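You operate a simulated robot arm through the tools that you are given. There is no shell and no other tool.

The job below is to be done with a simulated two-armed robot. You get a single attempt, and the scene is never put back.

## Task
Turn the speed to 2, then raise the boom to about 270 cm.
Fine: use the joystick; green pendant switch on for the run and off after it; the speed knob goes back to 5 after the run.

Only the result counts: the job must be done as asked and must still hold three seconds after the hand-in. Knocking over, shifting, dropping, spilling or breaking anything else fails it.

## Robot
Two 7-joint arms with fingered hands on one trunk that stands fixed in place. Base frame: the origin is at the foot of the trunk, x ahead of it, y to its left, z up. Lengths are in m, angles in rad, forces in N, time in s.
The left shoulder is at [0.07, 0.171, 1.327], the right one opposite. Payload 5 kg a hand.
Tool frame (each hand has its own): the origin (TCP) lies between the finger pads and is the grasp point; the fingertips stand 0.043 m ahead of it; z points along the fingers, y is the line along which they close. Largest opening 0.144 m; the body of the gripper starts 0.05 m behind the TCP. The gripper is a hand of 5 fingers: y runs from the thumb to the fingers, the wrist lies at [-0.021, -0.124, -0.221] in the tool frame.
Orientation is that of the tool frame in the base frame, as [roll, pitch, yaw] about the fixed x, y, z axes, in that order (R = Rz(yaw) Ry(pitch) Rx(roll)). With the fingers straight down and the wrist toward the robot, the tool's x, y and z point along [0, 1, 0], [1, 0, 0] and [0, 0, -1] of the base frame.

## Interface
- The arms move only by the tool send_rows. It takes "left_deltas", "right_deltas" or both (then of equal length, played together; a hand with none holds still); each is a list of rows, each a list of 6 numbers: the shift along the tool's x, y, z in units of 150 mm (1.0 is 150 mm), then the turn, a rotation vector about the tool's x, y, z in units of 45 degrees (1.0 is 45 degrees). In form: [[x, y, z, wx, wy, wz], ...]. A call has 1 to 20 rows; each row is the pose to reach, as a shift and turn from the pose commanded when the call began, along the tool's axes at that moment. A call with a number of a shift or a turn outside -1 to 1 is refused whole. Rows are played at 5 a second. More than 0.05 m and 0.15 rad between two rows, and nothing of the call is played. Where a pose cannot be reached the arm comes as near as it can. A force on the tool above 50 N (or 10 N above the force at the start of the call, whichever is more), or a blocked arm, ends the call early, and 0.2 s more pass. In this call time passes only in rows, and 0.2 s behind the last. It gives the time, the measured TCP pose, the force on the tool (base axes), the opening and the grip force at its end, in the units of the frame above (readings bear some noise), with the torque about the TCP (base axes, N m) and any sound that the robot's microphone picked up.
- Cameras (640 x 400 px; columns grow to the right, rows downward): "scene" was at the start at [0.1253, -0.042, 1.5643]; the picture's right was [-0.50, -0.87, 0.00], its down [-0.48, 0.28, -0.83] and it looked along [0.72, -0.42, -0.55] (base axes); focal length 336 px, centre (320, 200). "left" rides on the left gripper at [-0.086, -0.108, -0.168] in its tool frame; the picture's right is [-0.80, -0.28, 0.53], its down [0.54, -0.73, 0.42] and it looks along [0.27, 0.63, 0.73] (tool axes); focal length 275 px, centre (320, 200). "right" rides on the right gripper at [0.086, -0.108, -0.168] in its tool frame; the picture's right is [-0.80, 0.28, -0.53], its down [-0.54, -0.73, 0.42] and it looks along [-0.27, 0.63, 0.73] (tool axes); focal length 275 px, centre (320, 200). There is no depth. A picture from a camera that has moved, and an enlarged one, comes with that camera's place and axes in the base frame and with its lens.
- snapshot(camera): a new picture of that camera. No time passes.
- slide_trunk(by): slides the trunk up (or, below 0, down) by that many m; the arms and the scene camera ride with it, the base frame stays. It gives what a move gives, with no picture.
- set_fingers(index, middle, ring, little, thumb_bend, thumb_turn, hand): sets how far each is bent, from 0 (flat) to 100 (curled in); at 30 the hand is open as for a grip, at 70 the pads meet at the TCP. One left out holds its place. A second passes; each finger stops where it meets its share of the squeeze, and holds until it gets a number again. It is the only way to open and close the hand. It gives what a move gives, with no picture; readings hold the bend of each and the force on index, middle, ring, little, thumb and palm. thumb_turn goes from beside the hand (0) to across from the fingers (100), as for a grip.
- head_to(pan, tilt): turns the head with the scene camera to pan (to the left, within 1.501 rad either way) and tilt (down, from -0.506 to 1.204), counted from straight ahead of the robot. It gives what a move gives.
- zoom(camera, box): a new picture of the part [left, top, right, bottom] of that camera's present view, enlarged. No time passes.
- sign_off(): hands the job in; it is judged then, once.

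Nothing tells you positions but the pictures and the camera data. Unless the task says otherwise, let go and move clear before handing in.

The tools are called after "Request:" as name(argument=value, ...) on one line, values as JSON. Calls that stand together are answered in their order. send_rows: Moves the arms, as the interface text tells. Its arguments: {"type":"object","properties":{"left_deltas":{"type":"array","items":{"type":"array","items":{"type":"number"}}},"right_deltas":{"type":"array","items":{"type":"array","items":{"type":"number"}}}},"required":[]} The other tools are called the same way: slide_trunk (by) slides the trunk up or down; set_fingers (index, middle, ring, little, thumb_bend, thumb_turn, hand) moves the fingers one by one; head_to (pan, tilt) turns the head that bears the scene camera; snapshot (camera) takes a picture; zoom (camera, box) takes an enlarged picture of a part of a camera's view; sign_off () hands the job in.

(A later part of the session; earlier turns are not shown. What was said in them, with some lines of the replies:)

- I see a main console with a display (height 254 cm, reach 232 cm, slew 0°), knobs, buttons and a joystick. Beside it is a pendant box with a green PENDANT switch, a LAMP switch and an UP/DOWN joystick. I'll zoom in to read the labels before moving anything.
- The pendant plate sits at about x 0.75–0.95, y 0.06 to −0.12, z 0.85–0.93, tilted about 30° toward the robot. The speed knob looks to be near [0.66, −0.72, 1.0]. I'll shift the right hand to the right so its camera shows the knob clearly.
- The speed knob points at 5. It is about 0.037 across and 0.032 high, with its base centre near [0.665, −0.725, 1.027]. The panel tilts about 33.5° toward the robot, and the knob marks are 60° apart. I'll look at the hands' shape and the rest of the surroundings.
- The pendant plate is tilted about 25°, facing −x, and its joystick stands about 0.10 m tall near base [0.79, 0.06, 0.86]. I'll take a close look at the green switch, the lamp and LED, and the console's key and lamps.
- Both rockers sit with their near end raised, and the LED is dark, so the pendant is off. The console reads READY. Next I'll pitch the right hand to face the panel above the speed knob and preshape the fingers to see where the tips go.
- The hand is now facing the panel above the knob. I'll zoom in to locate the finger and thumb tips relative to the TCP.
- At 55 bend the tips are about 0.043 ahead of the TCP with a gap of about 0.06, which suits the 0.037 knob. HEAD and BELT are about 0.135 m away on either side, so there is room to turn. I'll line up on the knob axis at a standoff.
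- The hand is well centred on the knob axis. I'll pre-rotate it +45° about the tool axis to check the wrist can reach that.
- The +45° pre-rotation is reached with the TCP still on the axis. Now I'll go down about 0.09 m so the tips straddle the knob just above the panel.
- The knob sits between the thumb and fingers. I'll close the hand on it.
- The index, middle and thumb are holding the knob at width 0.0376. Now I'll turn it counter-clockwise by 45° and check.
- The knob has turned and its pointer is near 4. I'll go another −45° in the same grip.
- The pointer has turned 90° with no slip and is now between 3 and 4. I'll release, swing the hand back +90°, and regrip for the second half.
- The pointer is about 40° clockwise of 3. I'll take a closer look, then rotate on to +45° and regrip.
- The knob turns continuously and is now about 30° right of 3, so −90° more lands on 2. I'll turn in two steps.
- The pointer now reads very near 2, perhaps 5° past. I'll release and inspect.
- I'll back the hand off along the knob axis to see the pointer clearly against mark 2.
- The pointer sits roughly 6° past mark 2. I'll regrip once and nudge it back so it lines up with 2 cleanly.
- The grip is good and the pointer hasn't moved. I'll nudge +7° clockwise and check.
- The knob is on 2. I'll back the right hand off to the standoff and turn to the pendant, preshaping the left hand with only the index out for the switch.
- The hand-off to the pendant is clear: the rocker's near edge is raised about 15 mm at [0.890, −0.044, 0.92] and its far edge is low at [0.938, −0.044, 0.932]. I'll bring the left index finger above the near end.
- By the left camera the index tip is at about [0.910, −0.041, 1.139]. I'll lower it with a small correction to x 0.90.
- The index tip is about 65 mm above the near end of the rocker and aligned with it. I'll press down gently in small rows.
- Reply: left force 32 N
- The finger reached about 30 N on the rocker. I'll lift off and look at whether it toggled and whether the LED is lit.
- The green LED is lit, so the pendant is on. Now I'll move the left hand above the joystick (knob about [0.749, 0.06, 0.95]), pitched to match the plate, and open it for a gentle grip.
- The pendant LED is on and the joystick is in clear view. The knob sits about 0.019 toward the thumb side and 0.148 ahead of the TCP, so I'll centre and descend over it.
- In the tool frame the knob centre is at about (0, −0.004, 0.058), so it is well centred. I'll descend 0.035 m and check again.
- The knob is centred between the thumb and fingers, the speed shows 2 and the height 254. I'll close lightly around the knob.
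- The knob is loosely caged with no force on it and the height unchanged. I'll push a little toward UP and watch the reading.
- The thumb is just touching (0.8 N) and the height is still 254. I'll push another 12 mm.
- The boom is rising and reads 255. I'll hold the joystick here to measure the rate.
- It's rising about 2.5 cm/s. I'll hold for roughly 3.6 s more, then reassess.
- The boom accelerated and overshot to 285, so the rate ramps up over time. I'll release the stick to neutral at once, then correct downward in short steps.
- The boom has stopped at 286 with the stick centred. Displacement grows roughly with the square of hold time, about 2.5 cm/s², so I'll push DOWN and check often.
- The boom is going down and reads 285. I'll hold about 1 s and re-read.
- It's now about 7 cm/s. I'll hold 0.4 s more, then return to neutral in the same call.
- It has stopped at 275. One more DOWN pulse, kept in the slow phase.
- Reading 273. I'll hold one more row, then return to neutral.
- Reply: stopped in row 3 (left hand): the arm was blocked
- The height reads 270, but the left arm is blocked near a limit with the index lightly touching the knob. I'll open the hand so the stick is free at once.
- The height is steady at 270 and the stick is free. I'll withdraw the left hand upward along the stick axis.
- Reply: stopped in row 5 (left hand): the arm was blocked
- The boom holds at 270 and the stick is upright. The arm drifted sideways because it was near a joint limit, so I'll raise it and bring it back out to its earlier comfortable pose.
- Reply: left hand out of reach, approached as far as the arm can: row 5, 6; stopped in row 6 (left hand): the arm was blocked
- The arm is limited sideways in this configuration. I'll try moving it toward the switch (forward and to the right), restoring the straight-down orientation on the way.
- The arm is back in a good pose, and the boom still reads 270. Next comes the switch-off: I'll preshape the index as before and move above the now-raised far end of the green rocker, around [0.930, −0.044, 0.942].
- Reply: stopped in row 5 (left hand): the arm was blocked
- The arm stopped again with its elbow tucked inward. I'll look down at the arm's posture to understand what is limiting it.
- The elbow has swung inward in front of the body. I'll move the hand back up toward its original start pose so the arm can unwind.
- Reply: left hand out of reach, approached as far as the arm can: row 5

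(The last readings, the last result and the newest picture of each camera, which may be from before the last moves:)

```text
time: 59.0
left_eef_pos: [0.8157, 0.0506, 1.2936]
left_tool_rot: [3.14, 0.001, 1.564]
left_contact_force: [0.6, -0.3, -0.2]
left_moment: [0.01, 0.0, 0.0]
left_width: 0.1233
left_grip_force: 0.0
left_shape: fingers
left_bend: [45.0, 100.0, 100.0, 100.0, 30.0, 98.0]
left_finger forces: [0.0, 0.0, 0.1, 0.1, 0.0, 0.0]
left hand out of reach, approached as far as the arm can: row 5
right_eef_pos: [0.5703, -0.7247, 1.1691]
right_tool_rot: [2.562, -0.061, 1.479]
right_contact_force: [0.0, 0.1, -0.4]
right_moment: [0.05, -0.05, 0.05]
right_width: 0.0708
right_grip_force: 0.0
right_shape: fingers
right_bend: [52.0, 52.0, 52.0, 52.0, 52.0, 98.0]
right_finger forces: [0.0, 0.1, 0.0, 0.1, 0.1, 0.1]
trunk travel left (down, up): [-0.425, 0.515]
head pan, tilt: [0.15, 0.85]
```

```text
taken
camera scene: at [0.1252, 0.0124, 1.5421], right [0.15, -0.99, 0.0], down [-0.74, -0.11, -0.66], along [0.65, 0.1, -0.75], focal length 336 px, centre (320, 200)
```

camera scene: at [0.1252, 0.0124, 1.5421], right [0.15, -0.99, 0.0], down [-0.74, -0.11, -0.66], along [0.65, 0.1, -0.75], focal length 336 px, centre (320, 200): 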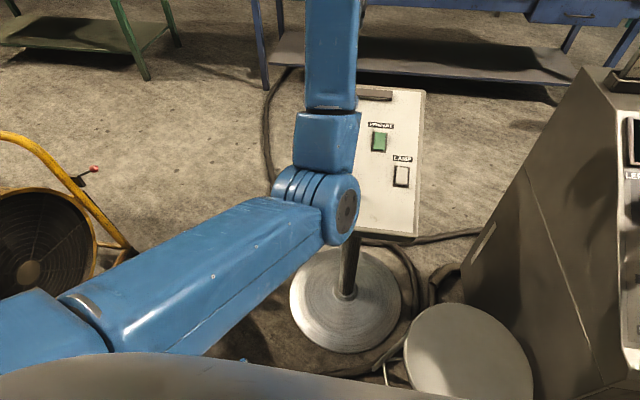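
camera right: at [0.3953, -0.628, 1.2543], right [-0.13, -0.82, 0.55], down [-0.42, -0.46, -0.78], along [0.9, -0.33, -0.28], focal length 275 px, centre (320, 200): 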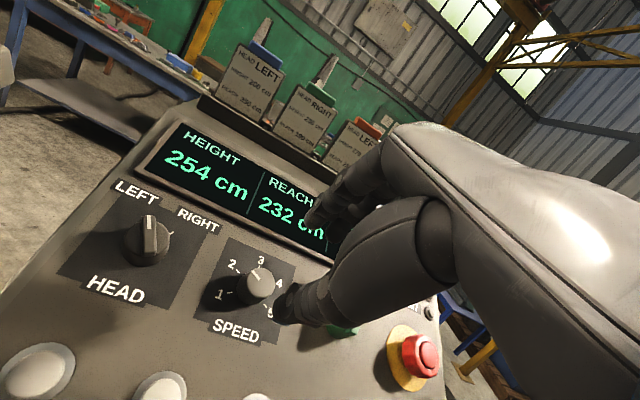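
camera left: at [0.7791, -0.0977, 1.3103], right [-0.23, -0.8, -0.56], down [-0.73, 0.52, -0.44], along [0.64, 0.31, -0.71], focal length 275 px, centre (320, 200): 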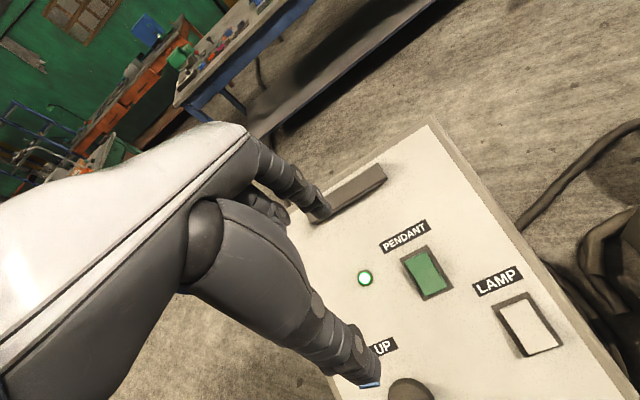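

The elbow is still tucked in. I'll yaw the hand clockwise by 45° (wrist toward the left) while shifting left and slightly down, which should drive the elbow outward.

Request:
send_rows(left_deltas=[[0.1, 0, 0.1, 0, 0, 0.16], [0.2, 0, 0.2, 0, 0, 0.32], [0.3, 0, 0.3, 0, 0, 0.48], [0.4, 0, 0.4, 0, 0, 0.64], [0.5, 0, 0.5, 0, 0, 0.8], [0.5, 0, 0.5, 0, 0, 0.95]])

Request:
snapshot(camera="scene")

```text
time: 60.4
left_eef_pos: [0.8329, 0.1068, 1.1783]
left_tool_rot: [-3.139, 0.006, 0.816]
left_contact_force: [0.3, 0.2, 0.1]
left_moment: [0.04, 0.05, 0.02]
left_width: 0.123
left_grip_force: 0.1
left_shape: fingers
left_bend: [45.0, 100.0, 100.0, 100.0, 30.0, 98.0]
left_finger forces: [0.1, 0.1, 0.0, 0.1, 0.0, 0.0]
left hand out of reach, approached as far as the arm can: row 4, 5, 6
right_eef_pos: [0.5716, -0.7239, 1.1683]
right_tool_rot: [2.562, -0.061, 1.478]
right_contact_force: [0.8, 0.1, -0.3]
right_moment: [0.0, 0.0, 0.04]
right_width: 0.071
right_grip_force: 0.1
right_shape: fingers
right_bend: [52.0, 52.0, 52.0, 52.0, 52.0, 98.0]
right_finger forces: [0.0, 0.1, 0.0, 0.0, 0.0, 0.0]
trunk travel left (down, up): [-0.425, 0.515]
head pan, tilt: [0.15, 0.85]
```

```text
taken
camera scene: at [0.1267, 0.0132, 1.542], right [0.15, -0.99, 0.0], down [-0.74, -0.11, -0.66], along [0.65, 0.1, -0.75], focal length 336 px, centre (320, 200)
```

scene: 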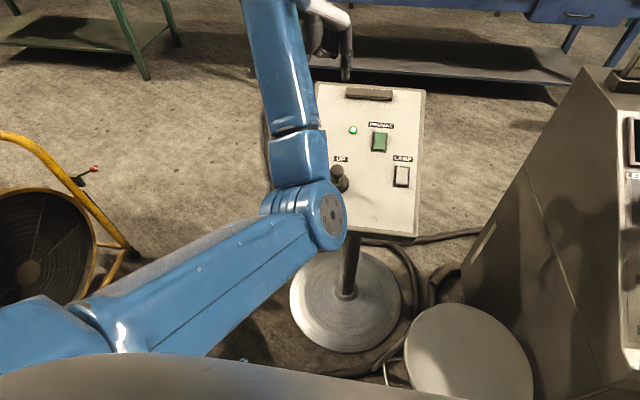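

The hand now comes in from the left at a 45° yaw, which shortens the reach to the switch. I'll move the index tip from here to hover above the rocker's far end.

Request:
send_rows(left_deltas=[[-0.047, 0.158, 0.1, 0, 0, 0], [-0.094, 0.316, 0.25, 0, 0, 0], [-0.142, 0.474, 0.4, 0, 0, 0], [-0.189, 0.632, 0.55, 0, 0, 0], [-0.236, 0.79, 0.7, 0, 0, 0]])

Request:
snapshot(camera="scene")

Request:
snapshot(camera="left")

```text
time: 61.6
left_eef_pos: [0.8958, 0.0036, 1.0736]
left_tool_rot: [-3.139, 0.004, 0.82]
left_contact_force: [0.4, -0.2, 0.5]
left_moment: [0.02, 0.0, -0.01]
left_width: 0.1231
left_grip_force: 0.1
left_shape: fingers
left_bend: [45.0, 100.0, 100.0, 100.0, 30.0, 98.0]
left_finger forces: [0.1, 0.1, 0.0, 0.1, 0.1, 0.0]
right_eef_pos: [0.5714, -0.7236, 1.1683]
right_tool_rot: [2.56, -0.063, 1.481]
right_contact_force: [0.4, 0.2, 0.0]
right_moment: [0.0, 0.03, 0.01]
right_width: 0.0709
right_grip_force: 0.0
right_shape: fingers
right_bend: [52.0, 52.0, 52.0, 52.0, 52.0, 98.0]
right_finger forces: [0.0, 0.1, 0.1, 0.1, 0.1, 0.0]
trunk travel left (down, up): [-0.425, 0.515]
head pan, tilt: [0.15, 0.85]
```

```text
taken
camera scene: at [0.1266, 0.0136, 1.5421], right [0.15, -0.99, 0.0], down [-0.74, -0.11, -0.66], along [0.65, 0.1, -0.75], focal length 336 px, centre (320, 200)
```

scene: 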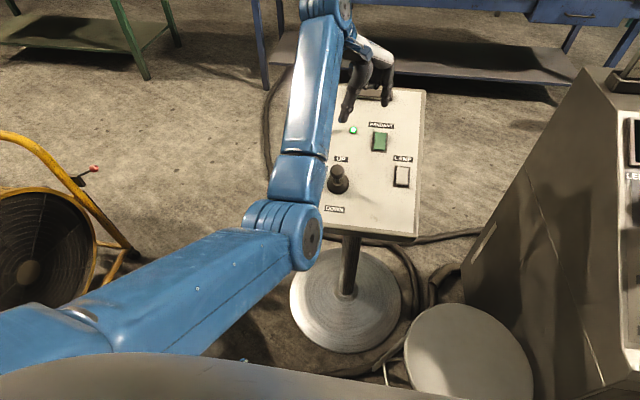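

```text
taken
camera left: at [0.7573, 0.0139, 1.2433], right [-0.75, -0.39, -0.53], down [-0.16, 0.89, -0.42], along [0.64, -0.23, -0.73], focal length 275 px, centre (320, 200)
```

left: 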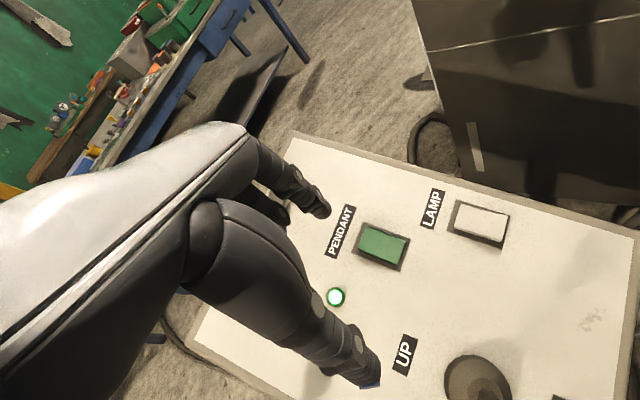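

The pose is exact, with the index tip about 90 mm above the rocker's far end. I'll press down in small rows.

Request:
send_rows(left_deltas=[[-0.018, -0.02, 0.25, 0, 0, 0], [-0.018, -0.02, 0.48, 0, 0, 0], [-0.018, -0.02, 0.58, 0, 0, 0], [-0.018, -0.02, 0.62, 0, 0, 0], [-0.018, -0.02, 0.65, 0, 0, 0]])

Request:
snapshot(camera="left")

Request:
zoom(camera="scene", box=[310, 70, 450, 220])

```text
time: 62.8
left_eef_pos: [0.8882, 0.0036, 0.981]
left_tool_rot: [3.138, 0.003, 0.82]
left_contact_force: [-0.9, 1.4, 11.7]
left_moment: [-0.52, -0.52, 0.05]
left_width: 0.1236
left_grip_force: 6.0
left_shape: fingers
left_bend: [45.0, 100.0, 100.0, 100.0, 30.0, 97.0]
left_finger forces: [12.0, 0.0, 0.1, 0.0, 0.0, 0.0]
right_eef_pos: [0.5685, -0.7234, 1.1718]
right_tool_rot: [2.558, -0.061, 1.48]
right_contact_force: [-0.9, -0.4, 0.3]
right_moment: [0.0, -0.04, 0.01]
right_width: 0.0708
right_grip_force: 0.0
right_shape: fingers
right_bend: [52.0, 52.0, 52.0, 52.0, 52.0, 98.0]
right_finger forces: [0.0, 0.0, 0.1, 0.0, 0.1, 0.0]
trunk travel left (down, up): [-0.425, 0.515]
head pan, tilt: [0.15, 0.85]
```

```text
taken
camera left: at [0.7494, 0.0149, 1.1493], right [-0.75, -0.39, -0.53], down [-0.16, 0.89, -0.43], along [0.64, -0.23, -0.73], focal length 275 px, centre (320, 200)
```

left: 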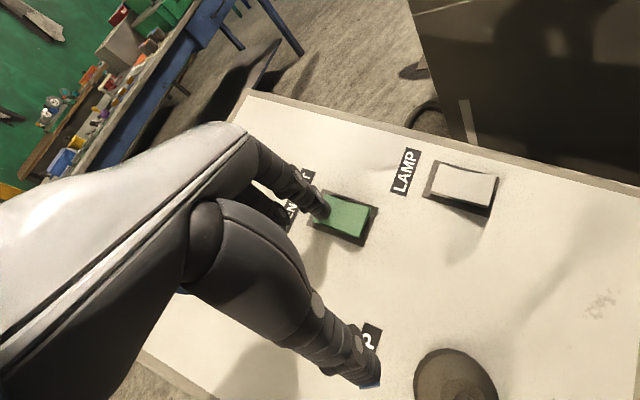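

```text
2.67 times, centred on (380, 145) of scene
camera zoom: at [0.1231, 0.0144, 1.5427], right [0.15, -0.99, 0.0], down [-0.74, -0.11, -0.66], along [0.65, 0.1, -0.75], focal length 895 px, centre (160, 347)
```

zoom: 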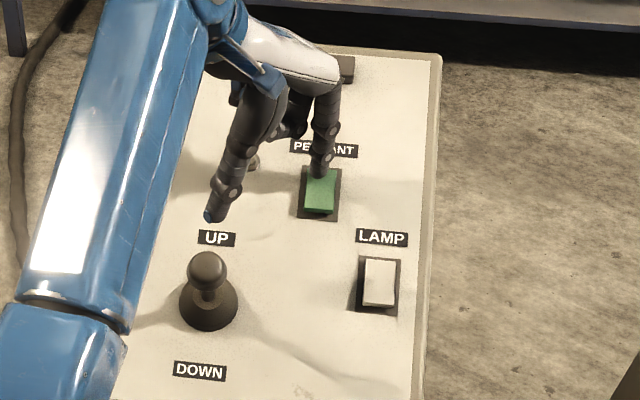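

The rocker looks flipped back (near end raised) and the LED appears dark. I'll lift off and verify.

Request:
send_rows(left_deltas=[[0, 0, -0.1, 0, 0, 0], [0, 0, -0.3, 0, 0, 0], [0, 0, -0.55, 0, 0, 0], [0, 0, -0.8, 0, 0, 0]])

Request:
snapshot(camera="left")

Request:
zoom(camera="scene", box=[310, 70, 450, 220])

Request:
snapshot(camera="right")

```text
time: 63.8
left_eef_pos: [0.8919, 0.0056, 1.1009]
left_tool_rot: [-3.141, 0.005, 0.819]
left_contact_force: [0.3, -0.4, 0.0]
left_moment: [-0.01, 0.0, 0.03]
left_width: 0.1231
left_grip_force: 0.0
left_shape: fingers
left_bend: [45.0, 100.0, 100.0, 100.0, 30.0, 97.0]
left_finger forces: [0.0, 0.0, 0.0, 0.0, 0.0, 0.0]
right_eef_pos: [0.5691, -0.7237, 1.1694]
right_tool_rot: [2.559, -0.062, 1.483]
right_contact_force: [-1.0, 0.0, 0.6]
right_moment: [-0.02, 0.0, 0.0]
right_width: 0.0706
right_grip_force: 0.0
right_shape: fingers
right_bend: [52.0, 52.0, 52.0, 52.0, 52.0, 98.0]
right_finger forces: [0.0, 0.0, 0.0, 0.0, 0.1, 0.0]
trunk travel left (down, up): [-0.425, 0.515]
head pan, tilt: [0.15, 0.85]
```

```text
taken
camera left: at [0.7523, 0.0162, 1.2686], right [-0.75, -0.39, -0.53], down [-0.16, 0.89, -0.42], along [0.64, -0.23, -0.73], focal length 275 px, centre (320, 200)
```

left: 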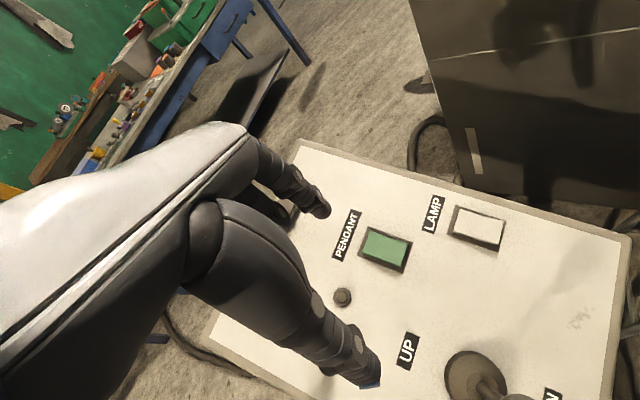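

```text
2.67 times, centred on (380, 145) of scene
camera zoom: at [0.1248, 0.014, 1.5422], right [0.15, -0.99, 0.0], down [-0.74, -0.11, -0.66], along [0.65, 0.1, -0.75], focal length 895 px, centre (160, 347)
```

zoom: 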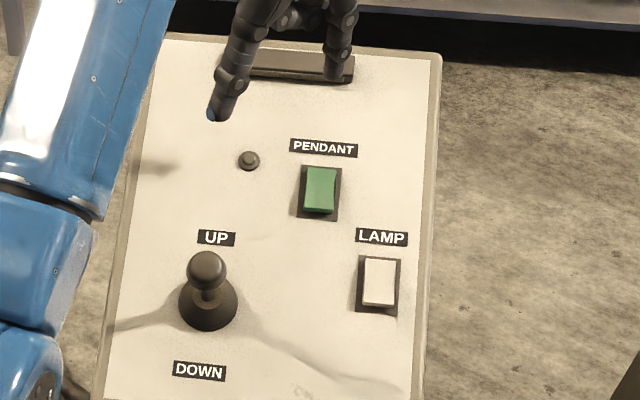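

```text
taken
camera right: at [0.3946, -0.6279, 1.2545], right [-0.13, -0.82, 0.55], down [-0.42, -0.46, -0.78], along [0.9, -0.33, -0.28], focal length 275 px, centre (320, 200)
```

right: 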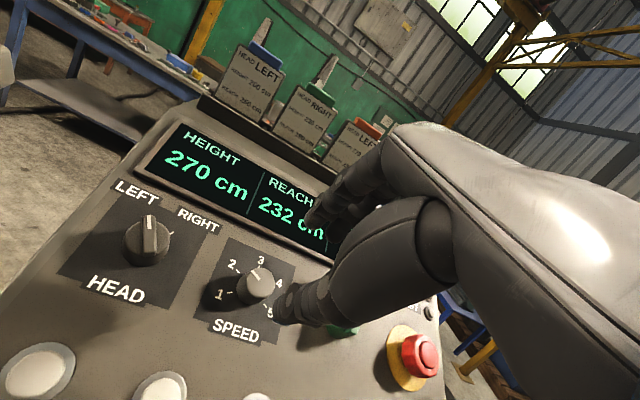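

The pendant LED is off and the height holds at 270. Now the speed knob goes back to 5: I'll turn the head back, rotate the right hand counter-clockwise for range, and descend onto the knob.

Request:
head_to(pan=-0.524, tilt=0.586)

Request:
set_fingers(hand="right", index=54, middle=54, ring=54, little=54, thumb_bend=55)

Request:
send_rows(right_deltas=[[0, 0, 0, 0, 0, -0.16], [0, 0, 0, 0, 0, -0.32], [0, 0, 0, 0, 0, -0.48], [0, 0, 0, 0, 0, -0.64], [0, 0, 0, 0, 0, -0.8], [0, 0, 0, 0, 0, -0.95], [0, 0, 0.2, 0, 0, -1.0], [0, 0, 0.4, 0, 0, -1.0], [0, 0, 0.6, 0, 0, -1.0], [0, 0, 0.7, 0, 0, -1.0], [0, 0, 0.785, 0, 0, -1.0]])

Request:
zoom(camera="scene", box=[380, 140, 500, 220])

Request:
snapshot(camera="right")

```text
time: 64.9
left_eef_pos: [0.89, 0.0064, 1.1009]
left_tool_rot: [-3.141, 0.003, 0.82]
left_contact_force: [-0.3, 0.5, 0.3]
left_moment: [-0.01, 0.0, -0.01]
left_width: 0.1233
left_grip_force: 0.1
left_shape: fingers
left_bend: [45.0, 100.0, 100.0, 100.0, 30.0, 97.0]
left_finger forces: [0.0, 0.0, 0.0, 0.1, 0.1, 0.0]
right_eef_pos: [0.5692, -0.724, 1.171]
right_tool_rot: [2.561, -0.063, 1.48]
right_contact_force: [0.7, -0.1, -0.2]
right_moment: [-0.02, -0.01, 0.0]
right_width: 0.0709
right_grip_force: 0.1
right_shape: fingers
right_bend: [52.0, 52.0, 52.0, 52.0, 52.0, 98.0]
right_finger forces: [0.1, 0.1, 0.0, 0.0, 0.0, 0.0]
trunk travel left (down, up): [-0.425, 0.515]
head pan, tilt: [-0.524, 0.586]
```

```text
time: 65.9
left_eef_pos: [0.8929, 0.0053, 1.0997]
left_tool_rot: [3.141, 0.003, 0.82]
left_contact_force: [-0.4, 0.0, -0.3]
left_moment: [-0.03, -0.02, 0.04]
left_width: 0.123
left_grip_force: 0.1
left_shape: fingers
left_bend: [45.0, 100.0, 100.0, 100.0, 30.0, 97.0]
left_finger forces: [0.0, 0.1, 0.0, 0.0, 0.1, 0.0]
right_eef_pos: [0.5703, -0.7246, 1.1691]
right_tool_rot: [2.56, -0.06, 1.48]
right_contact_force: [-0.3, -0.4, 0.0]
right_moment: [-0.03, -0.01, -0.02]
right_width: 0.0629
right_grip_force: 0.0
right_shape: fingers
right_bend: [54.0, 54.0, 54.0, 54.0, 55.0, 98.0]
right_finger forces: [0.1, 0.0, 0.0, 0.0, 0.1, 0.1]
trunk travel left (down, up): [-0.425, 0.515]
head pan, tilt: [-0.524, 0.586]
```

```text
time: 68.3
left_eef_pos: [0.8908, 0.0059, 1.1]
left_tool_rot: [-3.141, 0.002, 0.821]
left_contact_force: [0.2, 0.0, 1.0]
left_moment: [-0.01, 0.0, 0.0]
left_width: 0.1233
left_grip_force: 0.0
left_shape: fingers
left_bend: [45.0, 100.0, 100.0, 100.0, 30.0, 97.0]
left_finger forces: [0.1, 0.1, 0.0, 0.0, 0.0, 0.0]
right_eef_pos: [0.6354, -0.7243, 1.0708]
right_tool_rot: [2.666, 0.352, 2.162]
right_contact_force: [-0.2, -0.4, -0.3]
right_moment: [-0.01, 0.01, -0.01]
right_width: 0.0628
right_grip_force: 0.1
right_shape: fingers
right_bend: [54.0, 54.0, 54.0, 54.0, 55.0, 98.0]
right_finger forces: [0.0, 0.0, 0.1, 0.0, 0.0, 0.0]
trunk travel left (down, up): [-0.425, 0.515]
head pan, tilt: [-0.524, 0.586]
```

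```text
5.00 times, centred on (440, 180) of scene
camera zoom: at [0.1256, -0.0422, 1.5643], right [-0.5, -0.87, 0.0], down [-0.48, 0.28, -0.83], along [0.72, -0.42, -0.55], focal length 1679 px, centre (-280, 300)
```

zoom: 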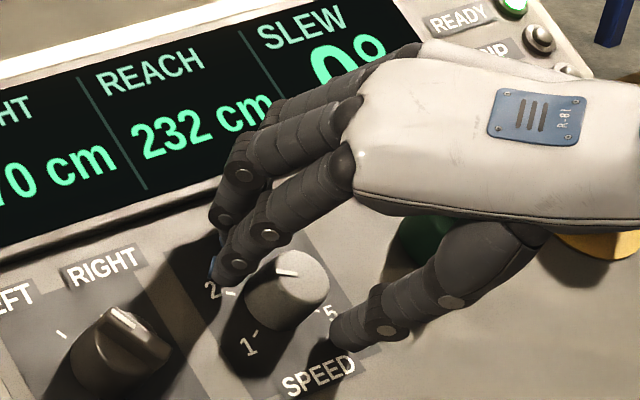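

```text
taken
camera right: at [0.4264, -0.726, 1.1336], right [0.31, -0.44, 0.84], down [0.04, -0.88, -0.48], along [0.95, 0.18, -0.25], focal length 275 px, centre (320, 200)
```

right: 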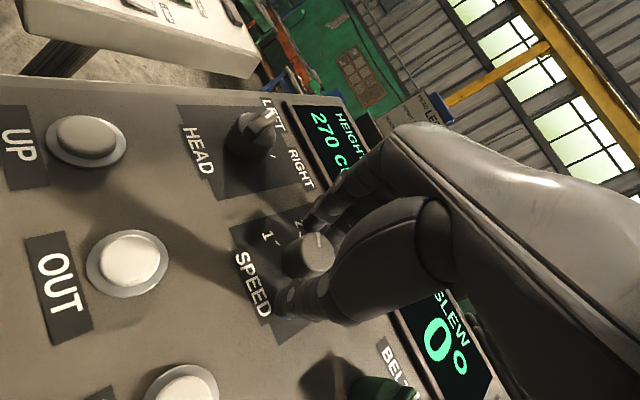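

The knob is straddled again, still on 2. I'll grip and turn it clockwise.

Request:
set_fingers(hand="right", index=68, middle=68, ring=68, little=68, thumb_bend=68)

Request:
send_rows(right_deltas=[[0, 0, 0, 0, 0, 0.15], [0, 0, 0, 0, 0, 0.3], [0, 0, 0, 0, 0, 0.45], [0, 0, 0, 0, 0, 0.6], [0, 0, 0, 0, 0, 0.75], [0, 0, 0, 0, 0, 0.9], [0, 0, 0, 0, 0, 1.0]])

Request:
send_rows(right_deltas=[[0, 0, 0, 0, 0, 0.15], [0, 0, 0, 0, 0, 0.3], [0, 0, 0, 0, 0, 0.45], [0, 0, 0, 0, 0, 0.6], [0, 0, 0, 0, 0, 0.75], [0, 0, 0, 0, 0, 0.9]])

Request:
zoom(camera="scene", box=[410, 180, 460, 215])

```text
time: 69.3
left_eef_pos: [0.8929, 0.0073, 1.0984]
left_tool_rot: [3.14, 0.003, 0.82]
left_contact_force: [0.1, 0.5, -0.1]
left_moment: [0.0, 0.05, 0.0]
left_width: 0.1231
left_grip_force: 0.0
left_shape: fingers
left_bend: [45.0, 100.0, 100.0, 100.0, 30.0, 97.0]
left_finger forces: [0.1, 0.1, 0.1, 0.0, 0.0, 0.0]
right_eef_pos: [0.6354, -0.7229, 1.0716]
right_tool_rot: [2.666, 0.353, 2.161]
right_contact_force: [9.6, 3.9, 4.2]
right_moment: [0.07, -0.35, 0.05]
right_width: 0.0359
right_grip_force: 9.9
right_shape: fingers
right_bend: [61.0, 65.0, 68.0, 68.0, 64.0, 97.0]
right_finger forces: [9.0, 5.6, 0.0, 0.1, 5.1, 0.0]
trunk travel left (down, up): [-0.425, 0.515]
head pan, tilt: [-0.524, 0.586]
```

```text
time: 70.9
left_eef_pos: [0.8922, 0.0065, 1.0997]
left_tool_rot: [-3.141, 0.003, 0.819]
left_contact_force: [0.8, 0.0, -0.9]
left_moment: [-0.01, 0.01, -0.01]
left_width: 0.1234
left_grip_force: 0.0
left_shape: fingers
left_bend: [45.0, 100.0, 100.0, 100.0, 30.0, 97.0]
left_finger forces: [0.1, 0.0, 0.0, 0.0, 0.0, 0.1]
right_eef_pos: [0.6347, -0.724, 1.0708]
right_tool_rot: [2.561, -0.061, 1.478]
right_contact_force: [1.6, 3.3, 0.6]
right_moment: [0.11, 0.06, 0.11]
right_width: 0.0359
right_grip_force: 9.2
right_shape: fingers
right_bend: [61.0, 66.0, 68.0, 68.0, 64.0, 97.0]
right_finger forces: [7.2, 2.7, 0.0, 0.1, 9.0, 0.1]
trunk travel left (down, up): [-0.425, 0.515]
head pan, tilt: [-0.524, 0.586]
```

```text
time: 72.3
left_eef_pos: [0.8913, 0.006, 1.1004]
left_tool_rot: [3.141, 0.002, 0.82]
left_contact_force: [0.4, 0.5, 0.5]
left_moment: [-0.02, 0.0, 0.0]
left_width: 0.1232
left_grip_force: 0.1
left_shape: fingers
left_bend: [45.0, 100.0, 100.0, 100.0, 30.0, 98.0]
left_finger forces: [0.0, 0.1, 0.0, 0.0, 0.1, 0.1]
right_eef_pos: [0.634, -0.7254, 1.0709]
right_tool_rot: [2.717, -0.415, 0.842]
right_contact_force: [-3.1, 4.6, -1.9]
right_moment: [0.25, 0.22, 0.19]
right_width: 0.0358
right_grip_force: 9.1
right_shape: fingers
right_bend: [63.0, 67.0, 68.0, 68.0, 63.0, 97.0]
right_finger forces: [4.9, 2.3, 0.0, 0.0, 11.4, 0.1]
trunk travel left (down, up): [-0.425, 0.515]
head pan, tilt: [-0.524, 0.586]
```

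```text
11.43 times, centred on (435, 198) of scene
camera zoom: at [0.1255, -0.0412, 1.5643], right [-0.5, -0.87, 0.0], down [-0.48, 0.28, -0.83], along [0.72, -0.42, -0.55], focal length 3838 px, centre (-994, 229)
```

zoom: 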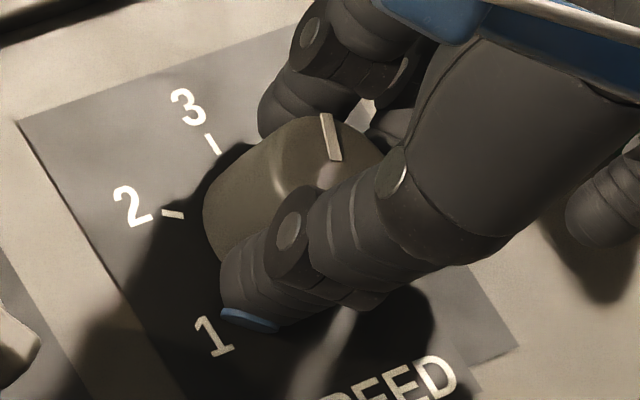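

The pointer is now about 20° right of 3, so roughly 100° remains. I'll release, swing back and regrip.

Request:
set_fingers(hand="right", index=54, middle=54, ring=54, little=54, thumb_bend=55)

Request:
send_rows(right_deltas=[[0, 0, 0, 0, 0, -0.17], [0, 0, 0, 0, 0, -0.34], [0, 0, 0, 0, 0, -0.51], [0, 0, 0, 0, 0, -0.68], [0, 0, 0, 0, 0, -0.85], [0, 0, 0, 0, 0, -1.0]])

Request:
send_rows(right_deltas=[[0, 0, 0, 0, 0, -0.17], [0, 0, 0, 0, 0, -0.34], [0, 0, 0, 0, 0, -0.51], [0, 0, 0, 0, 0, -0.68], [0, 0, 0, 0, 0, -0.85], [0, 0, 0, 0, 0, -1.0]])

Request:
zoom(camera="scene", box=[410, 180, 460, 215])

Request:
snapshot(camera="right")

```text
time: 73.3
left_eef_pos: [0.8915, 0.0066, 1.0999]
left_tool_rot: [-3.141, 0.003, 0.822]
left_contact_force: [-0.3, -0.3, -0.7]
left_moment: [0.01, -0.01, 0.02]
left_width: 0.1234
left_grip_force: 0.1
left_shape: fingers
left_bend: [45.0, 100.0, 100.0, 100.0, 30.0, 97.0]
left_finger forces: [0.1, 0.1, 0.0, 0.1, 0.0, 0.0]
right_eef_pos: [0.634, -0.7246, 1.0715]
right_tool_rot: [2.718, -0.413, 0.843]
right_contact_force: [-0.5, 0.3, 0.6]
right_moment: [0.01, 0.02, 0.02]
right_width: 0.0618
right_grip_force: 0.0
right_shape: fingers
right_bend: [54.0, 54.0, 54.0, 54.0, 55.0, 97.0]
right_finger forces: [0.0, 0.0, 0.0, 0.0, 0.1, 0.0]
trunk travel left (down, up): [-0.425, 0.515]
head pan, tilt: [-0.524, 0.586]
```

```text
time: 74.7
left_eef_pos: [0.8907, 0.0053, 1.1004]
left_tool_rot: [-3.141, 0.003, 0.819]
left_contact_force: [0.1, -0.4, 0.9]
left_moment: [0.01, 0.02, 0.0]
left_width: 0.1232
left_grip_force: 0.0
left_shape: fingers
left_bend: [45.0, 100.0, 100.0, 100.0, 30.0, 97.0]
left_finger forces: [0.0, 0.0, 0.1, 0.1, 0.0, 0.1]
right_eef_pos: [0.6356, -0.7242, 1.0713]
right_tool_rot: [2.555, -0.015, 1.547]
right_contact_force: [0.7, -0.9, 0.5]
right_moment: [0.04, -0.02, 0.01]
right_width: 0.0622
right_grip_force: 0.0
right_shape: fingers
right_bend: [54.0, 54.0, 54.0, 54.0, 55.0, 97.0]
right_finger forces: [0.1, 0.0, 0.0, 0.1, 0.0, 0.0]
trunk travel left (down, up): [-0.425, 0.515]
head pan, tilt: [-0.524, 0.586]
```

```text
time: 76.1
left_eef_pos: [0.8918, 0.006, 1.1]
left_tool_rot: [3.14, 0.003, 0.821]
left_contact_force: [0.1, -0.4, 0.1]
left_moment: [0.01, 0.03, -0.04]
left_width: 0.1232
left_grip_force: 0.1
left_shape: fingers
left_bend: [45.0, 100.0, 100.0, 100.0, 30.0, 97.0]
left_finger forces: [0.1, 0.0, 0.1, 0.0, 0.0, 0.0]
right_eef_pos: [0.6365, -0.7237, 1.0708]
right_tool_rot: [2.695, 0.389, 2.238]
right_contact_force: [-0.6, 0.6, -0.2]
right_moment: [0.03, 0.02, 0.02]
right_width: 0.062
right_grip_force: 0.1
right_shape: fingers
right_bend: [54.0, 54.0, 54.0, 54.0, 55.0, 97.0]
right_finger forces: [0.0, 0.0, 0.1, 0.0, 0.1, 0.1]
trunk travel left (down, up): [-0.425, 0.515]
head pan, tilt: [-0.524, 0.586]
```

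```text
11.43 times, centred on (435, 198) of scene
camera zoom: at [0.1257, -0.0421, 1.5642], right [-0.5, -0.87, 0.0], down [-0.48, 0.28, -0.83], along [0.72, -0.42, -0.55], focal length 3838 px, centre (-994, 229)
```

zoom: 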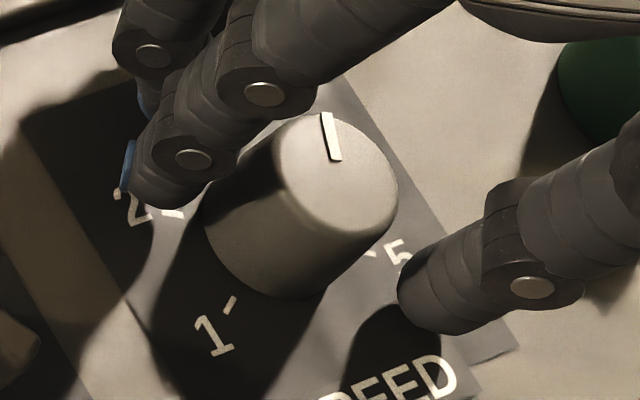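

```text
taken
camera right: at [0.4276, -0.7368, 1.1343], right [0.33, -0.38, 0.86], down [0.1, -0.89, -0.44], along [0.94, 0.24, -0.26], focal length 275 px, centre (320, 200)
```

right: 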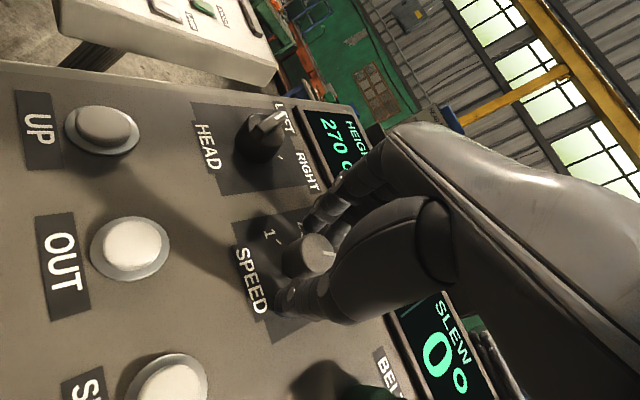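

The pointer is about 23° right of 3, so about 97° remains to 5. I'll grip and turn +90°, then check.

Request:
set_fingers(hand="right", index=68, middle=68, ring=68, little=68, thumb_bend=68)

Request:
send_rows(right_deltas=[[0, 0, 0, 0, 0, 0.15], [0, 0, 0, 0, 0, 0.3], [0, 0, 0, 0, 0, 0.45], [0, 0, 0, 0, 0, 0.6], [0, 0, 0, 0, 0, 0.75], [0, 0, 0, 0, 0, 0.9], [0, 0, 0, 0, 0, 1.0]])

Request:
send_rows(right_deltas=[[0, 0, 0, 0, 0, 0.15], [0, 0, 0, 0, 0, 0.3], [0, 0, 0, 0, 0, 0.45], [0, 0, 0, 0, 0, 0.6], [0, 0, 0, 0, 0, 0.75], [0, 0, 0, 0, 0, 0.9], [0, 0, 0, 0, 0, 1.0]])

Request:
zoom(camera="scene", box=[410, 180, 460, 215])

Request:
zoom(camera="right", box=[220, 190, 400, 310])

```text
time: 77.1
left_eef_pos: [0.8919, 0.0073, 1.0995]
left_tool_rot: [3.141, 0.001, 0.82]
left_contact_force: [-1.1, -0.2, 0.3]
left_moment: [0.02, 0.01, 0.03]
left_width: 0.1236
left_grip_force: 0.0
left_shape: fingers
left_bend: [45.0, 100.0, 100.0, 100.0, 30.0, 97.0]
left_finger forces: [0.0, 0.0, 0.0, 0.0, 0.0, 0.0]
right_eef_pos: [0.6369, -0.7227, 1.0727]
right_tool_rot: [2.693, 0.387, 2.234]
right_contact_force: [6.3, 4.1, 3.7]
right_moment: [0.12, -0.24, 0.03]
right_width: 0.0361
right_grip_force: 10.0
right_shape: fingers
right_bend: [61.0, 65.0, 68.0, 68.0, 64.0, 97.0]
right_finger forces: [8.7, 4.9, 0.1, 0.0, 6.0, 0.0]
trunk travel left (down, up): [-0.425, 0.515]
head pan, tilt: [-0.524, 0.586]
```

```text
time: 78.7
left_eef_pos: [0.8908, 0.0063, 1.1001]
left_tool_rot: [3.142, 0.004, 0.821]
left_contact_force: [-0.6, 0.0, 0.1]
left_moment: [-0.01, 0.01, 0.02]
left_width: 0.1232
left_grip_force: 0.0
left_shape: fingers
left_bend: [45.0, 100.0, 100.0, 100.0, 30.0, 97.0]
left_finger forces: [0.1, 0.0, 0.1, 0.0, 0.0, 0.1]
right_eef_pos: [0.635, -0.7238, 1.0715]
right_tool_rot: [2.558, -0.017, 1.543]
right_contact_force: [2.9, 3.7, -0.2]
right_moment: [0.08, -0.01, 0.1]
right_width: 0.0361
right_grip_force: 9.5
right_shape: fingers
right_bend: [61.0, 66.0, 68.0, 68.0, 64.0, 97.0]
right_finger forces: [7.5, 3.2, 0.0, 0.0, 8.1, 0.0]
trunk travel left (down, up): [-0.425, 0.515]
head pan, tilt: [-0.524, 0.586]
```

```text
time: 80.3
left_eef_pos: [0.8907, 0.0062, 1.0988]
left_tool_rot: [-3.141, 0.003, 0.82]
left_contact_force: [0.4, -0.3, -0.8]
left_moment: [-0.01, -0.01, -0.02]
left_width: 0.1234
left_grip_force: 0.1
left_shape: fingers
left_bend: [45.0, 100.0, 100.0, 100.0, 30.0, 97.0]
left_finger forces: [0.1, 0.0, 0.1, 0.0, 0.1, 0.1]
right_eef_pos: [0.6352, -0.7234, 1.0712]
right_tool_rot: [2.719, -0.415, 0.843]
right_contact_force: [-3.2, 2.4, -1.8]
right_moment: [0.14, 0.23, 0.14]
right_width: 0.0362
right_grip_force: 9.8
right_shape: fingers
right_bend: [63.0, 67.0, 68.0, 68.0, 63.0, 97.0]
right_finger forces: [5.2, 3.0, 0.1, 0.0, 10.7, 0.0]
trunk travel left (down, up): [-0.425, 0.515]
head pan, tilt: [-0.524, 0.586]
```

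```text
11.43 times, centred on (435, 198) of scene
camera zoom: at [0.1253, -0.0417, 1.5643], right [-0.5, -0.87, 0.0], down [-0.48, 0.28, -0.83], along [0.72, -0.42, -0.55], focal length 3838 px, centre (-994, 229)
```

zoom: 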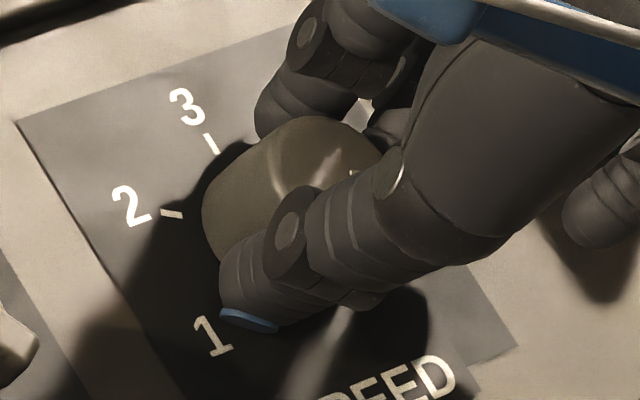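

```text
3.33 times, centred on (310, 250) of right
camera zoom: at [0.5332, -0.5868, 1.2042], right [-0.62, -0.75, 0.23], down [-0.51, 0.16, -0.84], along [0.6, -0.64, -0.48], focal length 918 px, centre (353, 33)
```

zoom: 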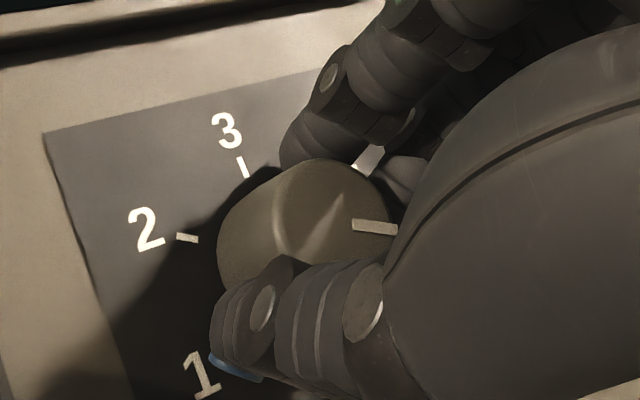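

Compared with the initial picture at 5, the pointer is a few degrees short. I'll turn a bit more.

Request:
send_rows(right_deltas=[[0, 0, 0, 0, 0, 0.1], [0, 0, 0, 0, 0, 0.17]])

Request:
zoom(camera="right", box=[220, 190, 400, 310])

Request:
set_fingers(hand="right", index=53, middle=53, ring=53, little=53, thumb_bend=54)

Request:
send_rows(right_deltas=[[0, 0, -0.2, 0, 0, 0], [0, 0, -0.4, 0, 0, 0], [0, 0, -0.6, 0, 0, 0], [0, 0, -0.8, 0, 0, 0]])

Request:
zoom(camera="scene", box=[410, 180, 460, 215])

Request:
snapshot(camera="right")

```text
time: 80.9
left_eef_pos: [0.8921, 0.0052, 1.1003]
left_tool_rot: [3.141, 0.004, 0.82]
left_contact_force: [0.8, -0.1, -0.2]
left_moment: [0.01, 0.01, 0.01]
left_width: 0.1229
left_grip_force: 0.0
left_shape: fingers
left_bend: [45.0, 100.0, 100.0, 100.0, 30.0, 97.0]
left_finger forces: [0.1, 0.0, 0.0, 0.0, 0.0, 0.1]
right_eef_pos: [0.6347, -0.7239, 1.0729]
right_tool_rot: [2.774, -0.465, 0.708]
right_contact_force: [-1.8, 4.3, -1.7]
right_moment: [0.15, 0.16, 0.21]
right_width: 0.036
right_grip_force: 9.5
right_shape: fingers
right_bend: [63.0, 67.0, 68.0, 68.0, 63.0, 97.0]
right_finger forces: [5.0, 2.8, 0.0, 0.0, 10.9, 0.1]
trunk travel left (down, up): [-0.425, 0.515]
head pan, tilt: [-0.524, 0.586]
```

```text
3.33 times, centred on (310, 250) of right
camera zoom: at [0.5483, -0.5869, 1.2145], right [-0.7, -0.69, 0.18], down [-0.49, 0.28, -0.83], along [0.53, -0.66, -0.53], focal length 918 px, centre (353, 33)
```

zoom: 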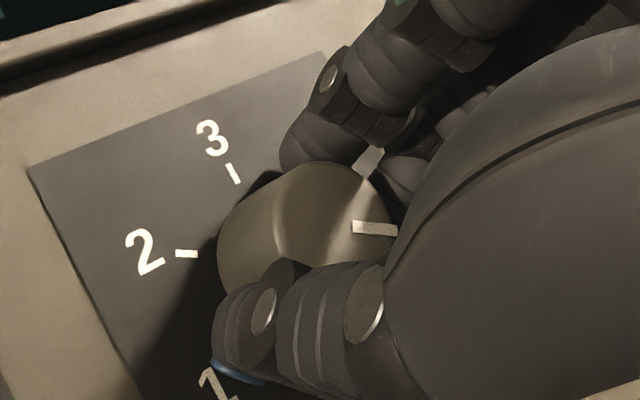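

```text
time: 81.9
left_eef_pos: [0.8914, 0.0049, 1.0998]
left_tool_rot: [-3.141, 0.004, 0.821]
left_contact_force: [-0.6, 0.4, -0.3]
left_moment: [0.0, -0.02, -0.05]
left_width: 0.1231
left_grip_force: 0.0
left_shape: fingers
left_bend: [45.0, 100.0, 100.0, 100.0, 30.0, 97.0]
left_finger forces: [0.0, 0.0, 0.1, 0.0, 0.0, 0.0]
right_eef_pos: [0.6357, -0.7239, 1.0712]
right_tool_rot: [2.775, -0.466, 0.71]
right_contact_force: [0.4, -1.2, 0.7]
right_moment: [-0.01, 0.03, 0.02]
right_width: 0.0654
right_grip_force: 0.0
right_shape: fingers
right_bend: [53.0, 53.0, 53.0, 53.0, 54.0, 97.0]
right_finger forces: [0.0, 0.0, 0.0, 0.1, 0.0, 0.0]
trunk travel left (down, up): [-0.425, 0.515]
head pan, tilt: [-0.524, 0.586]
```

```text
time: 82.9
left_eef_pos: [0.8894, 0.0067, 1.1002]
left_tool_rot: [-3.14, 0.004, 0.821]
left_contact_force: [-0.1, 1.0, 1.2]
left_moment: [0.0, -0.01, -0.03]
left_width: 0.1233
left_grip_force: 0.1
left_shape: fingers
left_bend: [45.0, 100.0, 100.0, 100.0, 30.0, 97.0]
left_finger forces: [0.0, 0.0, 0.0, 0.1, 0.1, 0.0]
right_eef_pos: [0.568, -0.7241, 1.1733]
right_tool_rot: [2.774, -0.466, 0.711]
right_contact_force: [0.0, 0.0, 0.0]
right_moment: [-0.03, 0.0, -0.03]
right_width: 0.0655
right_grip_force: 0.1
right_shape: fingers
right_bend: [53.0, 53.0, 53.0, 53.0, 54.0, 97.0]
right_finger forces: [0.0, 0.1, 0.0, 0.0, 0.0, 0.0]
trunk travel left (down, up): [-0.425, 0.515]
head pan, tilt: [-0.524, 0.586]
```

```text
11.43 times, centred on (435, 198) of scene
camera zoom: at [0.1244, -0.0416, 1.5644], right [-0.5, -0.87, 0.0], down [-0.48, 0.28, -0.83], along [0.72, -0.42, -0.55], focal length 3838 px, centre (-994, 229)
```

zoom: 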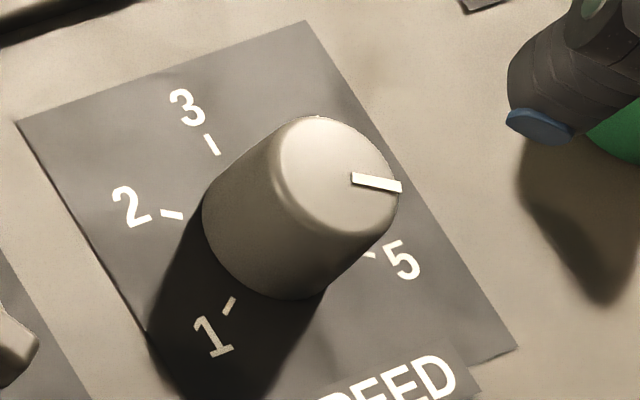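

```text
taken
camera right: at [0.4799, -0.5865, 1.3161], right [-0.7, -0.69, 0.18], down [-0.49, 0.27, -0.83], along [0.53, -0.66, -0.53], focal length 275 px, centre (320, 200)
```

right: 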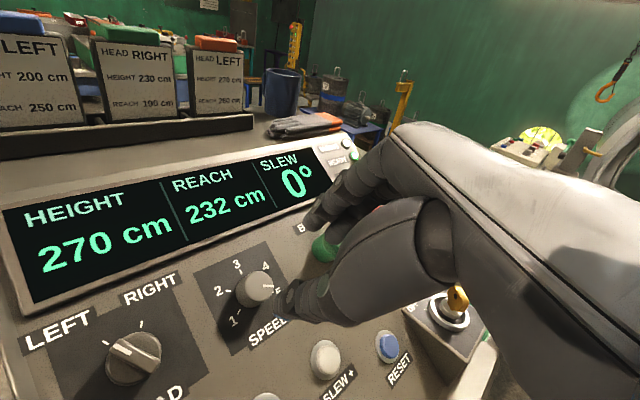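

The pointer is back on 5, the height reads 270 and the pendant is off. I'll move both hands clear and do a final check.

Request:
send_rows(left_deltas=[[0, 0, -0.2, 0, 0, 0], [0, 0, -0.4, 0, 0, 0], [0, 0, -0.6, 0, 0, 0]], right_deltas=[[0, 0, -0.2, 0, 0, 0], [0, 0, -0.4, 0, 0, 0], [0, 0, -0.6, 0, 0, 0]])

Request:
snapshot(camera="scene")

Request:
zoom(camera="scene", box=[340, 120, 600, 320])

Request:
zoom(camera="scene", box=[70, 190, 270, 390])

Request:
zoom(camera="scene", box=[410, 180, 460, 215])

```text
time: 83.7
left_eef_pos: [0.8898, 0.005, 1.1896]
left_tool_rot: [3.141, 0.001, 0.82]
left_contact_force: [-0.8, -0.8, -0.7]
left_moment: [0.02, -0.02, 0.01]
left_width: 0.123
left_grip_force: 0.1
left_shape: fingers
left_bend: [45.0, 100.0, 100.0, 100.0, 30.0, 97.0]
left_finger forces: [0.1, 0.0, 0.0, 0.0, 0.0, 0.0]
right_eef_pos: [0.5188, -0.7245, 1.2462]
right_tool_rot: [2.774, -0.466, 0.709]
right_contact_force: [-0.3, 0.3, 0.6]
right_moment: [-0.02, -0.03, -0.01]
right_width: 0.0654
right_grip_force: 0.0
right_shape: fingers
right_bend: [53.0, 53.0, 53.0, 53.0, 54.0, 97.0]
right_finger forces: [0.0, 0.0, 0.0, 0.1, 0.0, 0.0]
trunk travel left (down, up): [-0.425, 0.515]
head pan, tilt: [-0.524, 0.586]
```

```text
taken
camera scene: at [0.1243, -0.0422, 1.5643], right [-0.5, -0.87, 0.0], down [-0.48, 0.28, -0.83], along [0.72, -0.42, -0.55], focal length 336 px, centre (320, 200)
```

scene: 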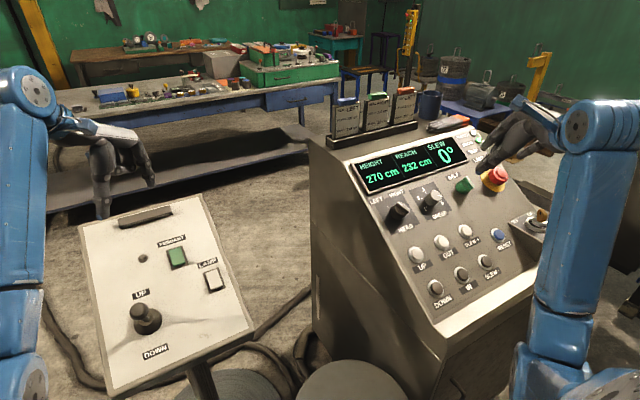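

```text
2.00 times, centred on (470, 220) of scene
camera zoom: at [0.1243, -0.0422, 1.5643], right [-0.5, -0.87, 0.0], down [-0.48, 0.28, -0.83], along [0.72, -0.42, -0.55], focal length 672 px, centre (20, 160)
```

zoom: 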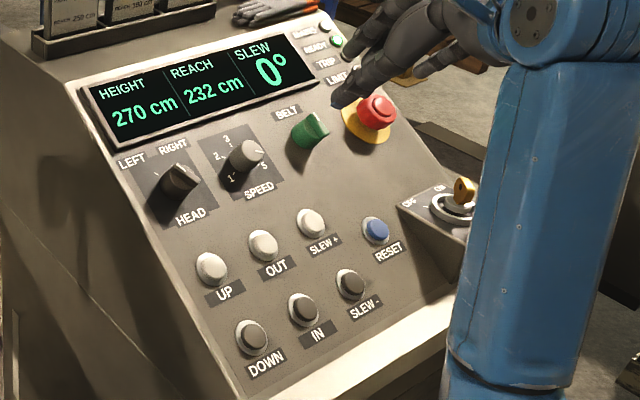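

```text
2.00 times, centred on (170, 290) of scene
camera zoom: at [0.1243, -0.0422, 1.5643], right [-0.5, -0.87, 0.0], down [-0.48, 0.28, -0.83], along [0.72, -0.42, -0.55], focal length 672 px, centre (620, 20)
```

zoom: 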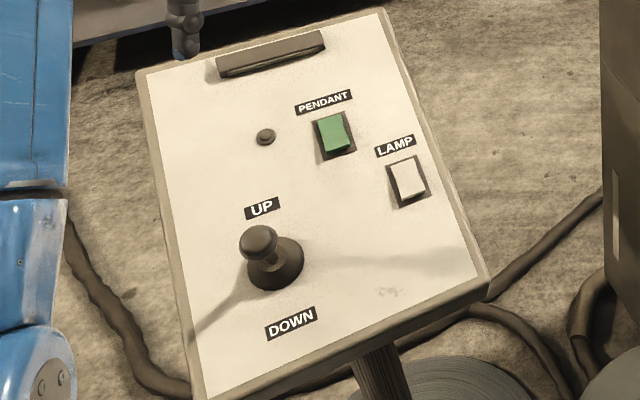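

```text
11.43 times, centred on (435, 198) of scene
camera zoom: at [0.1243, -0.0422, 1.5643], right [-0.5, -0.87, 0.0], down [-0.48, 0.28, -0.83], along [0.72, -0.42, -0.55], focal length 3838 px, centre (-994, 229)
```

zoom: 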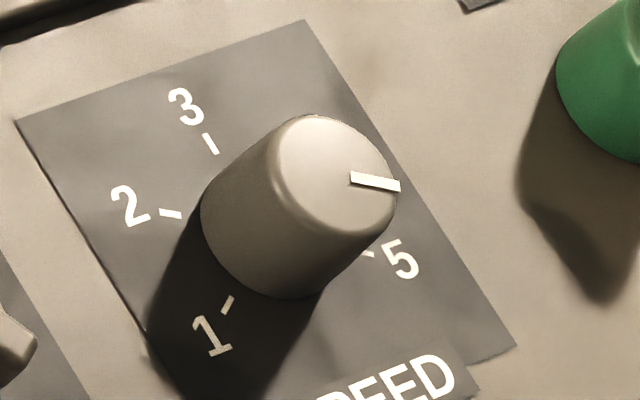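

Everything checks out: height 270 cm, green pendant switch off with its LED dark, speed knob on 5, and the other controls as they were. Both hands are clear, so I'm handing in.

Request:
sign_off()

```text
The job is handed in.
```

The boom is at 270 cm on the display. The green pendant switch is off again with its light dark, and the speed knob is back on 5.

- **Speed:** I turned the knob from 5 to 2 before the run and left it there until the run was over.
- **Run:** I switched the pendant on and raised the boom with its joystick. The boom sped up the longer I held the stick, so it overshot to 286 cm. I then lowered it in short pulses to 270 cm, and it held there.
- **Left arm:** It jammed near a joint limit while I was easing the joystick back. I opened the hand, backed off, and came at the switch from a different angle. The reading stayed at 270 cm throughout.
- **Everything else:** Both hands are clear. In the last pictures the other controls look as they did at the start.
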